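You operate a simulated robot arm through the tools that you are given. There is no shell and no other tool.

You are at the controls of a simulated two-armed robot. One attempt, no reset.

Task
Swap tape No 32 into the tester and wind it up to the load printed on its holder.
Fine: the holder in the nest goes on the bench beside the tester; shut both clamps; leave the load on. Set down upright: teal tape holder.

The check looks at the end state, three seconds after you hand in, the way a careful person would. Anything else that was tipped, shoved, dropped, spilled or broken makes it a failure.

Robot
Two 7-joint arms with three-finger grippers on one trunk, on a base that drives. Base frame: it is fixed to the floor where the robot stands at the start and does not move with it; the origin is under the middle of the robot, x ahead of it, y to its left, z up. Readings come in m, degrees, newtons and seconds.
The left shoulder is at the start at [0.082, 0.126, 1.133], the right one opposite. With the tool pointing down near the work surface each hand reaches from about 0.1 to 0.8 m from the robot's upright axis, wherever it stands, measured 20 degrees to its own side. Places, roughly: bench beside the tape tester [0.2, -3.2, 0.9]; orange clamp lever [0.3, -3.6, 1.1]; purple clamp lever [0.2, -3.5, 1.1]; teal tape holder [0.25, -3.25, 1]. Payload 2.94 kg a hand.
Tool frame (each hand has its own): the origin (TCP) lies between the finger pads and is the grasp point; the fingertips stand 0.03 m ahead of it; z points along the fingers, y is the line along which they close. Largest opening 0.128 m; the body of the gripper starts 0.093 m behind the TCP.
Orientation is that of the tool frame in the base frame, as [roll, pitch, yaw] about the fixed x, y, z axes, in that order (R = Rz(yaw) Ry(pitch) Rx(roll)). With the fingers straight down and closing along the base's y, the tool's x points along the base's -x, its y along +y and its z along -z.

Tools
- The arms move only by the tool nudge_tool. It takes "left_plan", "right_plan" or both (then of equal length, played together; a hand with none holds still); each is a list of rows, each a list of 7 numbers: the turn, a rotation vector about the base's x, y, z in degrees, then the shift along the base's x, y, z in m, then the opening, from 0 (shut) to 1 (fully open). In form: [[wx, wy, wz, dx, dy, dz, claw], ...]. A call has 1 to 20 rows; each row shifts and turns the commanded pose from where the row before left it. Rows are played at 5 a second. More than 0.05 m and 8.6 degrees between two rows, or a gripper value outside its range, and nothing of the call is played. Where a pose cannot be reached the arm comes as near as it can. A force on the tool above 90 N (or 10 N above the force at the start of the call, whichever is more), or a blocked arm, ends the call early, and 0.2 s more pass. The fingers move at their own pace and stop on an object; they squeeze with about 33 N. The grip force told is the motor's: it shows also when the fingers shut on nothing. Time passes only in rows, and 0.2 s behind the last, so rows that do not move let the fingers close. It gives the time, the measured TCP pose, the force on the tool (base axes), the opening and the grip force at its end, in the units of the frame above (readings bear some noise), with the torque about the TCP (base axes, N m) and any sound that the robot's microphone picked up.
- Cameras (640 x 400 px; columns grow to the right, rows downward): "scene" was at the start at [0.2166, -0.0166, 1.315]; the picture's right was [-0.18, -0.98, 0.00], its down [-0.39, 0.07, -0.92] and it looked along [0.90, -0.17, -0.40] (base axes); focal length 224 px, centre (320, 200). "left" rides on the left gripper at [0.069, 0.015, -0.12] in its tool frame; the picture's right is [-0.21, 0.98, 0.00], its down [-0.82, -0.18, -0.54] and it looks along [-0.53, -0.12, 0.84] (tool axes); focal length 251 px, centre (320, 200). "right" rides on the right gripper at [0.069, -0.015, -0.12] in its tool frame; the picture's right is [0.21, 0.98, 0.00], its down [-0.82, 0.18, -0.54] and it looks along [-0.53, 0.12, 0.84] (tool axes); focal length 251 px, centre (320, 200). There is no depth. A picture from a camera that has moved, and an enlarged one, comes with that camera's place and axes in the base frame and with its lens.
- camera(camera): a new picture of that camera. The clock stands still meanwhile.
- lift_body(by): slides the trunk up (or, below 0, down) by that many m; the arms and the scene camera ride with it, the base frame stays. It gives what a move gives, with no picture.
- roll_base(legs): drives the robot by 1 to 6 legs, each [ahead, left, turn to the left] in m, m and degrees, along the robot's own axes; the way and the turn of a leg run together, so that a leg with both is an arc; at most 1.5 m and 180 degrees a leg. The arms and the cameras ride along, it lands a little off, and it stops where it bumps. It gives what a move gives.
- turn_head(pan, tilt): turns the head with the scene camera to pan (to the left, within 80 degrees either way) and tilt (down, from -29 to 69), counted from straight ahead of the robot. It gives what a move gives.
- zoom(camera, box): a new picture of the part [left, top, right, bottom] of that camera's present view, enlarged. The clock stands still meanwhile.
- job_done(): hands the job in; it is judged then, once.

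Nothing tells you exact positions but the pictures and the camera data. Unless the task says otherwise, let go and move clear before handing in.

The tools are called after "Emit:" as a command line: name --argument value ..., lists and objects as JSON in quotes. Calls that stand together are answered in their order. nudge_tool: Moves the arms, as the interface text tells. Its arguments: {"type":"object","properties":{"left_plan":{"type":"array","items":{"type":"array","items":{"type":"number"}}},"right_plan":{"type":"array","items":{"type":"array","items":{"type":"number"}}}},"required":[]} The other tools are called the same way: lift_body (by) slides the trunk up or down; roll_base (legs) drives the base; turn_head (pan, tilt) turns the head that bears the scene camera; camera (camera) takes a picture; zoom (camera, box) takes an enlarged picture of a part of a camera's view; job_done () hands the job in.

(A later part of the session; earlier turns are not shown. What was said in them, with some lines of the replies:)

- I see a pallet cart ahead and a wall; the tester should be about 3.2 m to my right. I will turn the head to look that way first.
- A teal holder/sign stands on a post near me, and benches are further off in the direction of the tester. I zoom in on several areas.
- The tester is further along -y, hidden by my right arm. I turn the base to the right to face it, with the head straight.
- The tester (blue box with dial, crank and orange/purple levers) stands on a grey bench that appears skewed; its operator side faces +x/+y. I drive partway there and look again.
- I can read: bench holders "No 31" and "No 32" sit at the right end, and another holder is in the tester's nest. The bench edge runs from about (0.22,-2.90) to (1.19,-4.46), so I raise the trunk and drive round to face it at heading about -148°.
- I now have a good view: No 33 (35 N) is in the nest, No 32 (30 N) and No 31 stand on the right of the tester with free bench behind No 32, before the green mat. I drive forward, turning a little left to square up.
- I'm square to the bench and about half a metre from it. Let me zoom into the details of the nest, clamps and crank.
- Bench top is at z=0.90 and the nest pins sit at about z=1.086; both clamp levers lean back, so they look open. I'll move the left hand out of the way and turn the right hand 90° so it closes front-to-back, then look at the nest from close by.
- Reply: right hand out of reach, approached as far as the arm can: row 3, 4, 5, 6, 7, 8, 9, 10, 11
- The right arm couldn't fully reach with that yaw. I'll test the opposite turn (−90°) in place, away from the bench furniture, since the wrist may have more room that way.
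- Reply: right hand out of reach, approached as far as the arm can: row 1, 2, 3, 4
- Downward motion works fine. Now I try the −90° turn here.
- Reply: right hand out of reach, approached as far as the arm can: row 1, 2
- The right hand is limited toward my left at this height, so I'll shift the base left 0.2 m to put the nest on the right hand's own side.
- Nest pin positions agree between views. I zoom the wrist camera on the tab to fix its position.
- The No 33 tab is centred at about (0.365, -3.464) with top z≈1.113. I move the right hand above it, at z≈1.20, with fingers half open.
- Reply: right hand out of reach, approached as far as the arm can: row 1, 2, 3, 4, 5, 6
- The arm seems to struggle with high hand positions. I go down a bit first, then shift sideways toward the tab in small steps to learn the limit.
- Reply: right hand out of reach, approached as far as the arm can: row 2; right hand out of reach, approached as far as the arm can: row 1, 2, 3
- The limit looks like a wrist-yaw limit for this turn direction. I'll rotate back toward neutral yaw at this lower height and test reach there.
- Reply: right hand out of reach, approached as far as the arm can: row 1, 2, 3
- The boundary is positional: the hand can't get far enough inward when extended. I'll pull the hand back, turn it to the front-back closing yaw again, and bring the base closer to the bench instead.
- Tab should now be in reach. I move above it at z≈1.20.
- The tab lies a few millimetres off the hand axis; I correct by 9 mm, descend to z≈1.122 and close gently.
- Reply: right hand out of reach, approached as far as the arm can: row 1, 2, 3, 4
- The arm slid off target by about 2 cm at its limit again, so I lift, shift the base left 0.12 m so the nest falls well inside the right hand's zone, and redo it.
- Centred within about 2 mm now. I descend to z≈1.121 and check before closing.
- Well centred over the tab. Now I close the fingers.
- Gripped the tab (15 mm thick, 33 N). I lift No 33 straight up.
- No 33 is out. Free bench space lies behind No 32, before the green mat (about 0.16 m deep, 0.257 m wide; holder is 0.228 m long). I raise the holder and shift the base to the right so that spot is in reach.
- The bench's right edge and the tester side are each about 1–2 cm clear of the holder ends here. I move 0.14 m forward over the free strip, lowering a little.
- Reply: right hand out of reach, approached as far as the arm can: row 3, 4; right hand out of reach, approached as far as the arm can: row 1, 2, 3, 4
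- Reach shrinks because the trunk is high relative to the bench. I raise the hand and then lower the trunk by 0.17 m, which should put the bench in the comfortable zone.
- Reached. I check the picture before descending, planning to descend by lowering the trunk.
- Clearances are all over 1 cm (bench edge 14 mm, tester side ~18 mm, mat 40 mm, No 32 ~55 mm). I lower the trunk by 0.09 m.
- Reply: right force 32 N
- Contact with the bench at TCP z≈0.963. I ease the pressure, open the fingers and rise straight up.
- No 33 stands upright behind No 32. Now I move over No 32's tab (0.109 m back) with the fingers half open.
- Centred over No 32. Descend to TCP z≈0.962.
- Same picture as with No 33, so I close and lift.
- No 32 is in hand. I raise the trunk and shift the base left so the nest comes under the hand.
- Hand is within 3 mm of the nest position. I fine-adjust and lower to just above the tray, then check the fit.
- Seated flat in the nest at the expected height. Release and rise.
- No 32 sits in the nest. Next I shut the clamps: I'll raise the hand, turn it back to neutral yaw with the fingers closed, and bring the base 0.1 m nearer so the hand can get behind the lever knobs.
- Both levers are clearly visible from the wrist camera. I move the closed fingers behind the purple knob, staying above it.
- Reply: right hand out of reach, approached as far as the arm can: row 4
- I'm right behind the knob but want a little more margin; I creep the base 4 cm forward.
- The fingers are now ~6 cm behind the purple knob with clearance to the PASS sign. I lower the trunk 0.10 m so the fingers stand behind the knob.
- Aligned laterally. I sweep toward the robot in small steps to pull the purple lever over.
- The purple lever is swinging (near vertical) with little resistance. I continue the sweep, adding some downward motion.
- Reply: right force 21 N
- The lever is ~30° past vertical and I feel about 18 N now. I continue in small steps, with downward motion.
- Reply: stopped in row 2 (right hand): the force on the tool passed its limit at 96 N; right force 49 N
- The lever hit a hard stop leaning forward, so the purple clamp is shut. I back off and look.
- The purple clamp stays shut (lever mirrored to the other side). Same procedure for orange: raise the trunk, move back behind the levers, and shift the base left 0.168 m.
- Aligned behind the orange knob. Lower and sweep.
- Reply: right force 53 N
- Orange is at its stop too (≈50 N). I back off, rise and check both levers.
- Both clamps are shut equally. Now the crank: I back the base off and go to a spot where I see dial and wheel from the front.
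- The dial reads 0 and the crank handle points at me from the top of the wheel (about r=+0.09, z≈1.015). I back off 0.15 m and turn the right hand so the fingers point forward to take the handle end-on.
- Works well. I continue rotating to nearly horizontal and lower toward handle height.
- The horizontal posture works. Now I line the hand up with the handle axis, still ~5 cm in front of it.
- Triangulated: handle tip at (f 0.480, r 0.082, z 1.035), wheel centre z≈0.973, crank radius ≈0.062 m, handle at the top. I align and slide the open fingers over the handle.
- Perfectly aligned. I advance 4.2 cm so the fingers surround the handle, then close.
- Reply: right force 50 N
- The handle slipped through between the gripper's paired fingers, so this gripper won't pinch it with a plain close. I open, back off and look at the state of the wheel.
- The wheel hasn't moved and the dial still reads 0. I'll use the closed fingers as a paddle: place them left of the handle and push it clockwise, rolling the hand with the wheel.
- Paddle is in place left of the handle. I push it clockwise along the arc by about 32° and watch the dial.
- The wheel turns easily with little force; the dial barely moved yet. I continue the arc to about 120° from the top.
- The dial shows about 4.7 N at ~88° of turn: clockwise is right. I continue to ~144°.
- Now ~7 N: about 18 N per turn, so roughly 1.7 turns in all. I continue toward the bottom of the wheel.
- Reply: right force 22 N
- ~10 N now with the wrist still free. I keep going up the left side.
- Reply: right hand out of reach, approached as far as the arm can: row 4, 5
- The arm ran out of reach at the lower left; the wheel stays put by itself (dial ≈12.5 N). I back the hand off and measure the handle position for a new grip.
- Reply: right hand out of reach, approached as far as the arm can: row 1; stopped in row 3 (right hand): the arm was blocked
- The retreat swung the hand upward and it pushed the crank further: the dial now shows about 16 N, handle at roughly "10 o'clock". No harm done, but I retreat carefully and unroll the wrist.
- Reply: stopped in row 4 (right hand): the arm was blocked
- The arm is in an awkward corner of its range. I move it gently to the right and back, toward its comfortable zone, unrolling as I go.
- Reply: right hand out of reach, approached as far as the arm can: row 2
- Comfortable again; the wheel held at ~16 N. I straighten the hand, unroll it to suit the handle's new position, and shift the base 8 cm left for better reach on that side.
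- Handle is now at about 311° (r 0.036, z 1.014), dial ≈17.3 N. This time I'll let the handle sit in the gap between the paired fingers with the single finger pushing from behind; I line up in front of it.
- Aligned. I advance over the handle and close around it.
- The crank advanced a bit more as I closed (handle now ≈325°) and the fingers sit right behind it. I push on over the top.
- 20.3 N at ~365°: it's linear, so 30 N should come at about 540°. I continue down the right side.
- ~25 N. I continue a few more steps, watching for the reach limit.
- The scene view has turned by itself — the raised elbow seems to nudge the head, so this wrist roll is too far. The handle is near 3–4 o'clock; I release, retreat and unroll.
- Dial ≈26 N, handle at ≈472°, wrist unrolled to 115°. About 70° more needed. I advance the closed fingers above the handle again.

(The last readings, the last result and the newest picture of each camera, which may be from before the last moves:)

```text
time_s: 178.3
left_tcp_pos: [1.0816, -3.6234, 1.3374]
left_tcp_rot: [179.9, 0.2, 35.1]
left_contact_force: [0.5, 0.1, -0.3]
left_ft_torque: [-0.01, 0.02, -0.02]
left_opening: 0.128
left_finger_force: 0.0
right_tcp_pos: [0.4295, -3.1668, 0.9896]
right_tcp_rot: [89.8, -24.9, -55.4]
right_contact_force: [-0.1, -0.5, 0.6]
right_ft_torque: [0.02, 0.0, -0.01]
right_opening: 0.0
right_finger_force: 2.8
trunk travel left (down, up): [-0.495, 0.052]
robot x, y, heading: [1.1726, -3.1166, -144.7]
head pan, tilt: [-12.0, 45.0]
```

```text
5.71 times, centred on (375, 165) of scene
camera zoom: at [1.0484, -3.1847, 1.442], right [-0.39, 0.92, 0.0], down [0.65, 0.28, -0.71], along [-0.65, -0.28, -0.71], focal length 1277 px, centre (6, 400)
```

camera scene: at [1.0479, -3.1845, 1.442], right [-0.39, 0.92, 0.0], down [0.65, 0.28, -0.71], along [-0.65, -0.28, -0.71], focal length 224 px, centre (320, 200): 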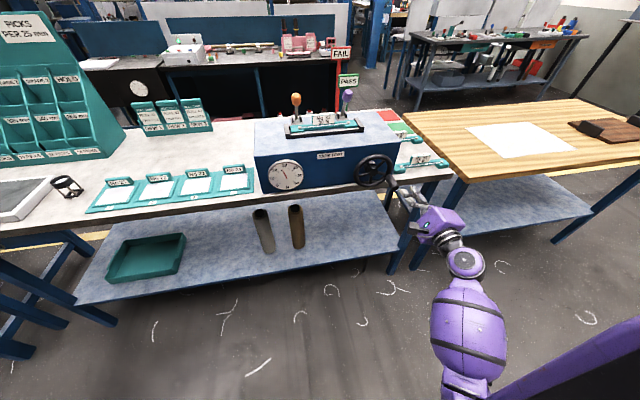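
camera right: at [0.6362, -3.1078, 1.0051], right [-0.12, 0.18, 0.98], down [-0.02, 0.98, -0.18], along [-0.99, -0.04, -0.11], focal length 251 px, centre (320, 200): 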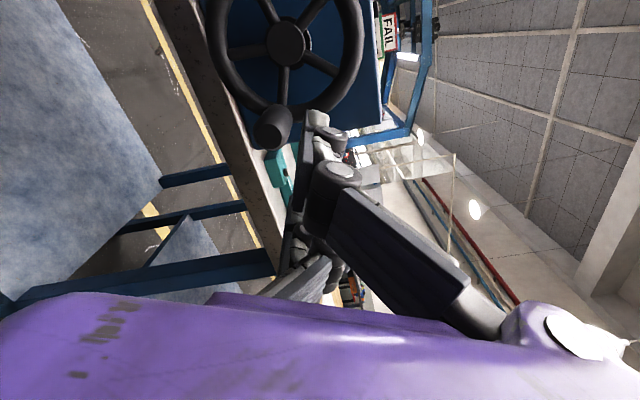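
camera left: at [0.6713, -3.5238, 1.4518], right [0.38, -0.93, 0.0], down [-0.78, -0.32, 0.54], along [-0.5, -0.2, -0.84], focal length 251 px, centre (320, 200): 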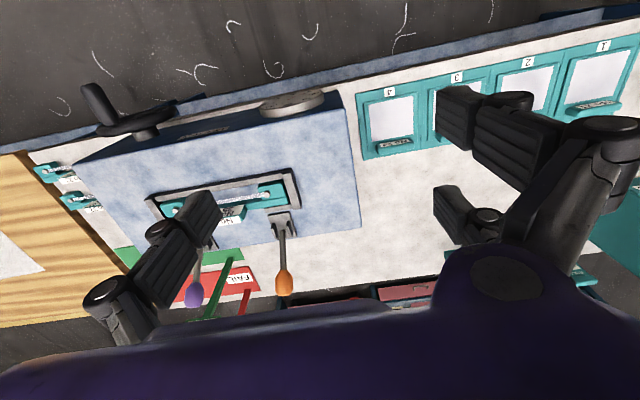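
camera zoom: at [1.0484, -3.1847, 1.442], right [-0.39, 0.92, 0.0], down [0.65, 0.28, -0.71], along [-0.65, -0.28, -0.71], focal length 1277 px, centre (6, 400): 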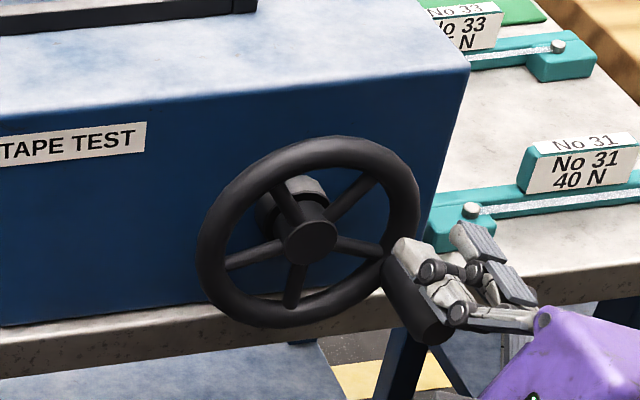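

Emit:
nudge_tool --right_plan '[[0, 0, 0, 0.0015, -0.0022, -0.0148, 0], [-4.1, -2.84, 0, 0.0002, -0.0003, -0.0094, 0], [-6.58, -4.54, 0, 0.001, -0.0014, -0.0093, 0], [-6.58, -4.54, 0, 0.0017, -0.0025, -0.0089, 0], [-6.58, -4.54, 0, 0.0024, -0.0035, -0.0085, 0], [-6.58, -4.54, 0, 0.003, -0.0044, -0.0077, 0], [0, 0, 0, 0, 0, 0, 0]]'

Emit:
zoom --camera "scene" --box '[260, 155, 310, 195]'

Emit:
zoom --camera "scene" --box '[330, 130, 420, 200]'

```text
time_s: 179.9
left_tcp_pos: [1.0825, -3.6241, 1.3375]
left_tcp_rot: [-179.9, 0.3, 35.2]
left_contact_force: [0.1, 0.2, 0.1]
left_ft_torque: [0.03, 0.0, -0.01]
left_opening: 0.1281
left_finger_force: 0.0
right_tcp_pos: [0.4388, -3.1816, 0.9327]
right_tcp_rot: [89.8, -61.9, -55.3]
right_contact_force: [-1.6, -5.8, 9.5]
right_ft_torque: [-0.08, -0.2, -0.12]
right_opening: 0.0
right_finger_force: 3.6
trunk travel left (down, up): [-0.495, 0.052]
robot x, y, heading: [1.1756, -3.1137, -144.6]
head pan, tilt: [-12.0, 45.0]
```

```text
10.00 times, centred on (285, 175) of scene
camera zoom: at [1.0486, -3.1853, 1.4421], right [-0.39, 0.92, 0.0], down [0.65, 0.28, -0.71], along [-0.65, -0.28, -0.71], focal length 2235 px, centre (670, 450)
```

zoom: 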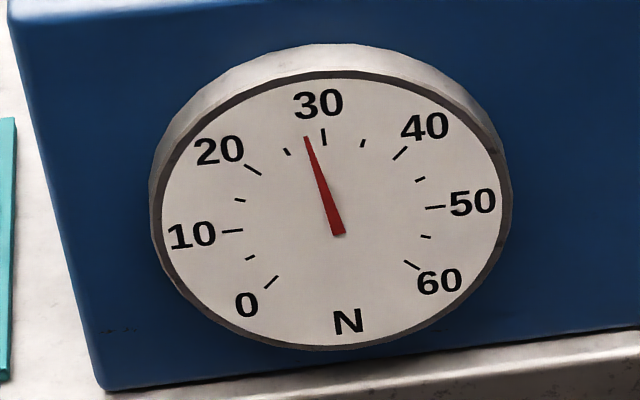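

```text
5.71 times, centred on (375, 165) of scene
camera zoom: at [1.0486, -3.1853, 1.4421], right [-0.39, 0.92, 0.0], down [0.65, 0.28, -0.71], along [-0.65, -0.28, -0.71], focal length 1277 px, centre (6, 400)
```

zoom: 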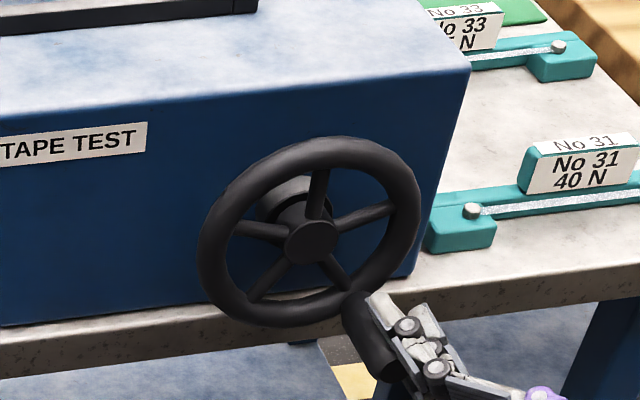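

Computed from the needle, the dial is at ≈27.9 N (≈0.0545 N per degree). About 38° more. I go 24° and re-read.

Emit:
nudge_tool --right_plan '[[-6.58, -4.54, 0, 0.0036, -0.0052, -0.0071, 0], [-6.58, -4.54, 0, 0.0041, -0.006, -0.0059, 0], [-6.58, -4.54, 0, 0.0046, -0.0067, -0.005, 0], [0, 0, 0, 0, 0, 0, 0]]'

Emit:
zoom --camera "scene" --box '[260, 155, 310, 195]'

```text
time_s: 180.9
left_tcp_pos: [1.0816, -3.6246, 1.3377]
left_tcp_rot: [180.0, 0.3, 35.2]
left_contact_force: [-0.4, -0.6, -0.6]
left_ft_torque: [0.01, 0.03, -0.01]
left_opening: 0.128
left_finger_force: 0.0
right_tcp_pos: [0.4516, -3.1987, 0.9124]
right_tcp_rot: [90.8, -85.9, -56.4]
right_contact_force: [-1.3, 1.7, 5.5]
right_ft_torque: [-0.13, 0.0, -0.09]
right_opening: 0.0
right_finger_force: 3.4
trunk travel left (down, up): [-0.495, 0.052]
robot x, y, heading: [1.1718, -3.1176, -144.7]
head pan, tilt: [-12.0, 45.0]
```

```text
10.00 times, centred on (285, 175) of scene
camera zoom: at [1.0483, -3.1845, 1.442], right [-0.39, 0.92, 0.0], down [0.65, 0.28, -0.71], along [-0.65, -0.28, -0.71], focal length 2235 px, centre (670, 450)
```

zoom: 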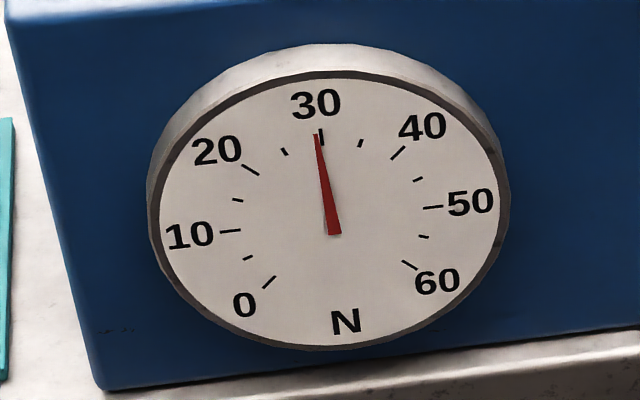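

≈29.3 N. I push about 12° more.

Emit:
nudge_tool --right_plan '[[-4.94, -3.41, 0, 0.0037, -0.0054, -0.0029, 0], [-4.94, -3.41, 0, 0.0037, -0.0054, -0.0023, 0], [0, 0, 0, 0, 0, 0, 0]]'

Emit:
zoom --camera "scene" --box '[260, 155, 310, 195]'

```text
time_s: 181.7
left_tcp_pos: [1.0812, -3.6237, 1.3395]
left_tcp_rot: [179.9, 0.3, 35.3]
left_contact_force: [0.1, 0.4, -1.5]
left_ft_torque: [0.01, 0.0, -0.01]
left_opening: 0.128
left_finger_force: 0.0
right_tcp_pos: [0.459, -3.2101, 0.9091]
right_tcp_rot: [-89.9, -82.1, 124.3]
right_contact_force: [-0.4, 2.9, 8.0]
right_ft_torque: [-0.19, 0.0, -0.04]
right_opening: 0.0003
right_finger_force: 2.8
trunk travel left (down, up): [-0.495, 0.052]
robot x, y, heading: [1.1747, -3.1195, -145.0]
head pan, tilt: [-12.0, 45.0]
```

```text
10.00 times, centred on (285, 175) of scene
camera zoom: at [1.0488, -3.1842, 1.4421], right [-0.39, 0.92, 0.0], down [0.65, 0.28, -0.71], along [-0.65, -0.28, -0.71], focal length 2235 px, centre (670, 450)
```

zoom: 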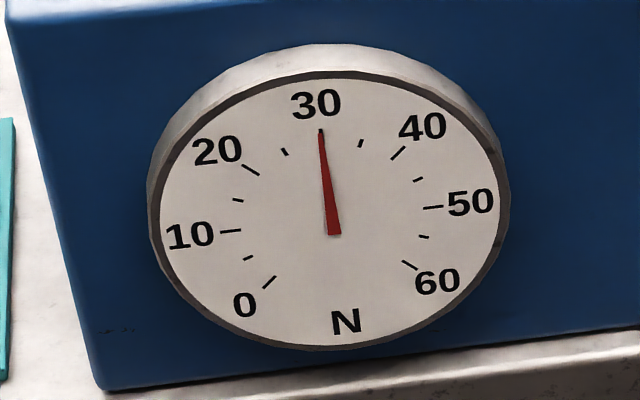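

≈29.8 N by geometry. I move the fingers off the handle and retreat, then read the dial head-on.

Emit:
nudge_tool --right_plan '[[0, 0, 0, -0.0068, 0.0099, 0, 0], [0, 0, 0, 0.0165, 0.01136, 0, 0], [0, 0, 0, 0.0165, 0.01136, 0, 0], [0, 0, 0, 0.0165, 0.01136, 0, 0], [0, 0, 0, 0.0165, 0.01136, 0, 0], [0, 0, 0, 0.0165, 0.01136, 0, 0]]'

Emit:
zoom --camera "scene" --box '[240, 120, 420, 220]'

Emit:
zoom --camera "scene" --box '[260, 155, 310, 195]'

Emit:
camera --camera "right"

```text
time_s: 183.1
left_tcp_pos: [1.0828, -3.6238, 1.3379]
left_tcp_rot: [-180.0, 0.2, 35.2]
left_contact_force: [-0.1, -0.1, 0.4]
left_ft_torque: [-0.01, 0.01, 0.0]
left_opening: 0.128
left_finger_force: 0.0
right_tcp_pos: [0.5362, -3.1431, 0.9083]
right_tcp_rot: [-90.1, -82.1, 124.7]
right_contact_force: [-0.2, 0.5, -0.1]
right_ft_torque: [-0.02, 0.03, 0.01]
right_opening: 0.0
right_finger_force: 2.4
trunk travel left (down, up): [-0.495, 0.052]
robot x, y, heading: [1.1705, -3.1186, -144.9]
head pan, tilt: [-12.0, 45.0]
```

```text
3.56 times, centred on (330, 170) of scene
camera zoom: at [1.0484, -3.1845, 1.4421], right [-0.39, 0.92, 0.0], down [0.65, 0.28, -0.71], along [-0.65, -0.28, -0.71], focal length 795 px, centre (284, 307)
```

zoom: 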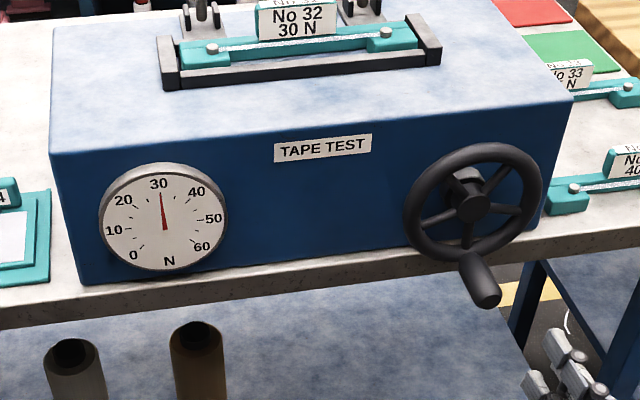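

```text
10.00 times, centred on (285, 175) of scene
camera zoom: at [1.0484, -3.1845, 1.4421], right [-0.39, 0.92, 0.0], down [0.65, 0.28, -0.71], along [-0.65, -0.28, -0.71], focal length 2235 px, centre (670, 450)
```

zoom: 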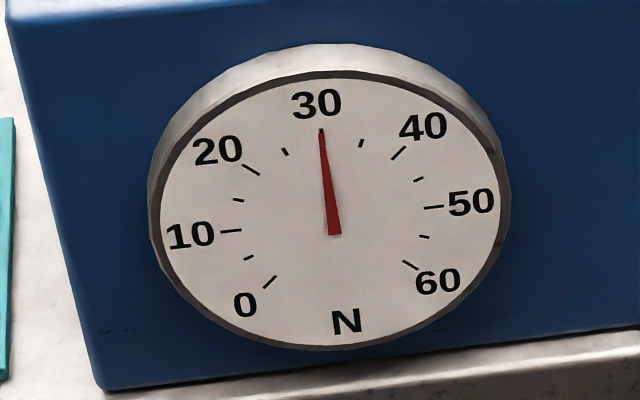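

```text
taken
camera right: at [0.6389, -3.0781, 0.9794], right [-0.56, 0.82, 0.08], down [0.41, 0.36, -0.84], along [-0.72, -0.44, -0.54], focal length 251 px, centre (320, 200)
```

right: 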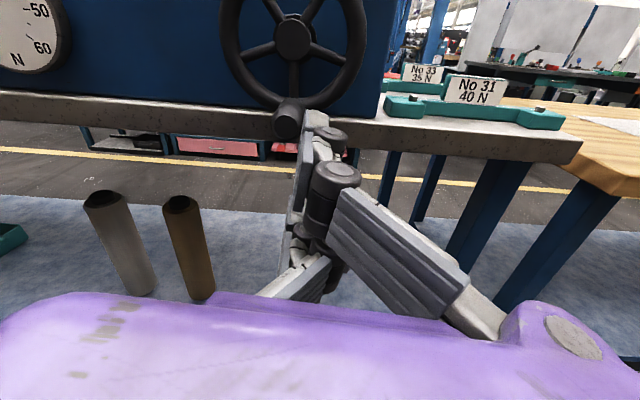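

The load holds at ≈30 N with the hand off. I back the base away and inspect the whole scene.

Emit:
roll_base --legs '[[-0.2, 0, 0]]'

Emit:
camera --camera "scene"

Emit:
zoom --camera "scene" --box '[240, 70, 420, 190]'

Emit:
zoom --camera "scene" --box '[270, 140, 310, 170]'

```text
time_s: 184.7
left_tcp_pos: [1.2439, -3.5082, 1.3369]
left_tcp_rot: [-180.0, 0.2, 35.2]
left_contact_force: [-0.1, 0.0, 0.3]
left_ft_torque: [-0.01, 0.01, -0.01]
left_opening: 0.128
left_finger_force: 0.2
right_tcp_pos: [0.6987, -3.0279, 0.908]
right_tcp_rot: [-90.5, -82.0, 125.0]
right_contact_force: [0.1, -0.2, 0.1]
right_ft_torque: [0.01, 0.02, 0.01]
right_opening: 0.0
right_finger_force: 2.6
trunk travel left (down, up): [-0.495, 0.052]
robot x, y, heading: [1.3363, -3.0045, -144.7]
head pan, tilt: [-12.0, 45.0]
```

```text
taken
camera scene: at [1.2115, -3.0696, 1.442], right [-0.39, 0.92, 0.0], down [0.65, 0.28, -0.71], along [-0.65, -0.28, -0.71], focal length 224 px, centre (320, 200)
```

scene: 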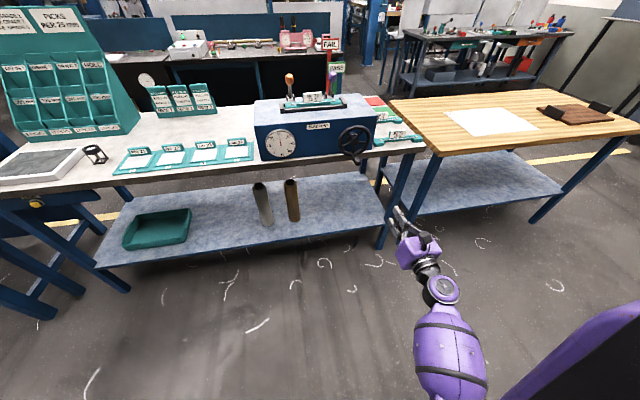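

```text
3.33 times, centred on (330, 130) of scene
camera zoom: at [1.2115, -3.0696, 1.442], right [-0.39, 0.92, 0.0], down [0.65, 0.28, -0.71], along [-0.65, -0.28, -0.71], focal length 745 px, centre (287, 433)
```

zoom: 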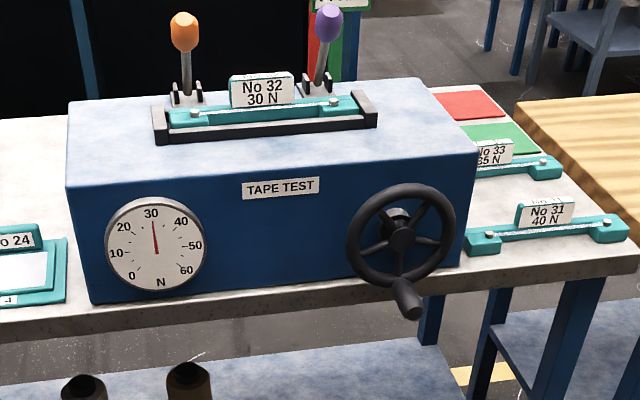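

```text
13.33 times, centred on (290, 155) of scene
camera zoom: at [1.2115, -3.0696, 1.442], right [-0.39, 0.92, 0.0], down [0.65, 0.28, -0.71], along [-0.65, -0.28, -0.71], focal length 2980 px, centre (720, 800)
```

zoom: 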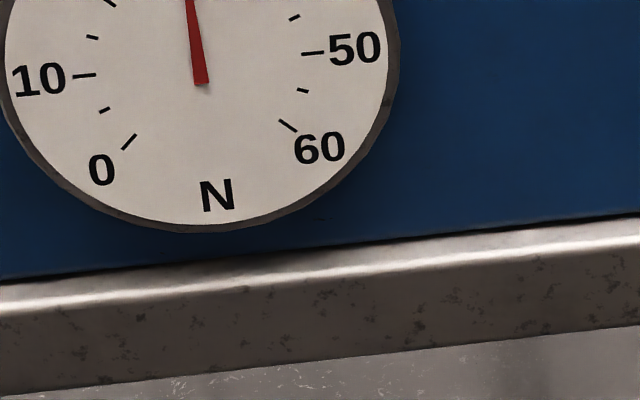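

Emit:
zoom --camera "scene" --box '[260, 122, 304, 162]'

Emit:
zoom --camera "scene" --box '[270, 60, 350, 120]'

Emit:
zoom --camera "scene" --box '[350, 90, 430, 160]'

```text
10.00 times, centred on (282, 142) of scene
camera zoom: at [1.2115, -3.0696, 1.442], right [-0.39, 0.92, 0.0], down [0.65, 0.28, -0.71], along [-0.65, -0.28, -0.71], focal length 2235 px, centre (700, 780)
```

zoom: 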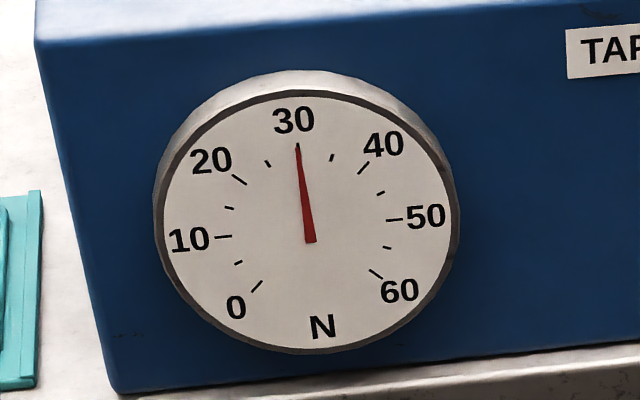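

```text
6.67 times, centred on (310, 90) of scene
camera zoom: at [1.2115, -3.0696, 1.442], right [-0.39, 0.92, 0.0], down [0.65, 0.28, -0.71], along [-0.65, -0.28, -0.71], focal length 1490 px, centre (387, 933)
```

zoom: 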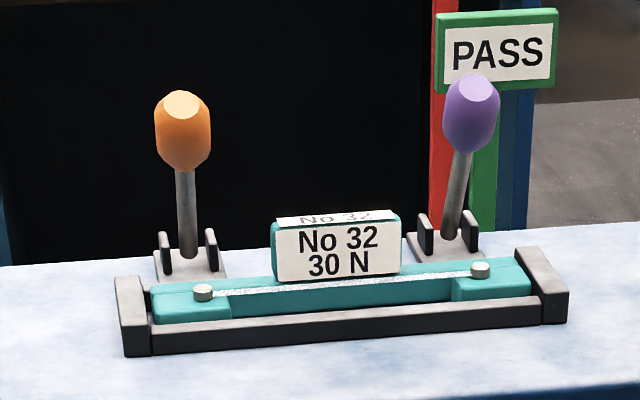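

```text
5.71 times, centred on (390, 125) of scene
camera zoom: at [1.2115, -3.0696, 1.442], right [-0.39, 0.92, 0.0], down [0.65, 0.28, -0.71], along [-0.65, -0.28, -0.71], focal length 1277 px, centre (-80, 629)
```

zoom: 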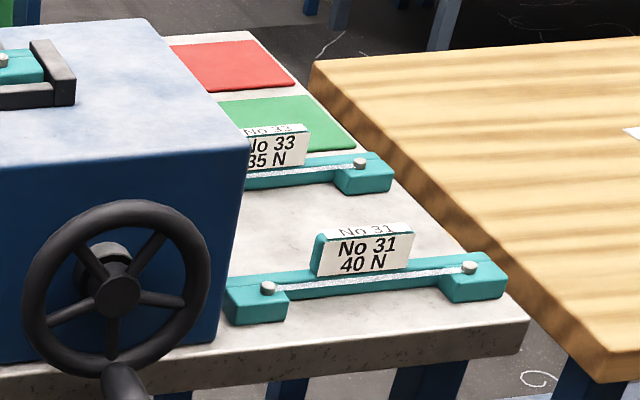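

Everything checks out: No 32 is in the nest with both clamps shut and the dial reads 30 N. No 33 stands upright on the bench beside the tester, No 31 is untouched, and both hands are clear. I hand in.

Emit:
job_done

```text
The job is handed in.
```

Tape No 32 is in the tester, and the load is wound up to the 30 N printed on its holder. I read the dial at about 29.8–30 N, and it held there after I let go of the crank. I've handed the job in but haven't seen the verdict.

- **Clamps:** both the orange and purple clamps are shut. Each lever was pulled forward until it hit its stop, and both stayed there.
- **Old tape:** No 33 (the teal holder from the nest) stands upright on the bench to the right of the tester, behind where No 32 was and clear of the green mat.
- **Other items:** nothing looked tipped or moved in the last pictures, and No 31 was untouched.

Two things happened along the way:

- **Crank:** my hand swung up while backing away, moving the crank further than I meant (about 12.5 to 17 N). It stayed below 30 N, so I carried on from there.
- **Camera:** later the camera view turned by itself for a moment, probably because the right elbow touched the head. It went back to normal once I unrolled the wrist.
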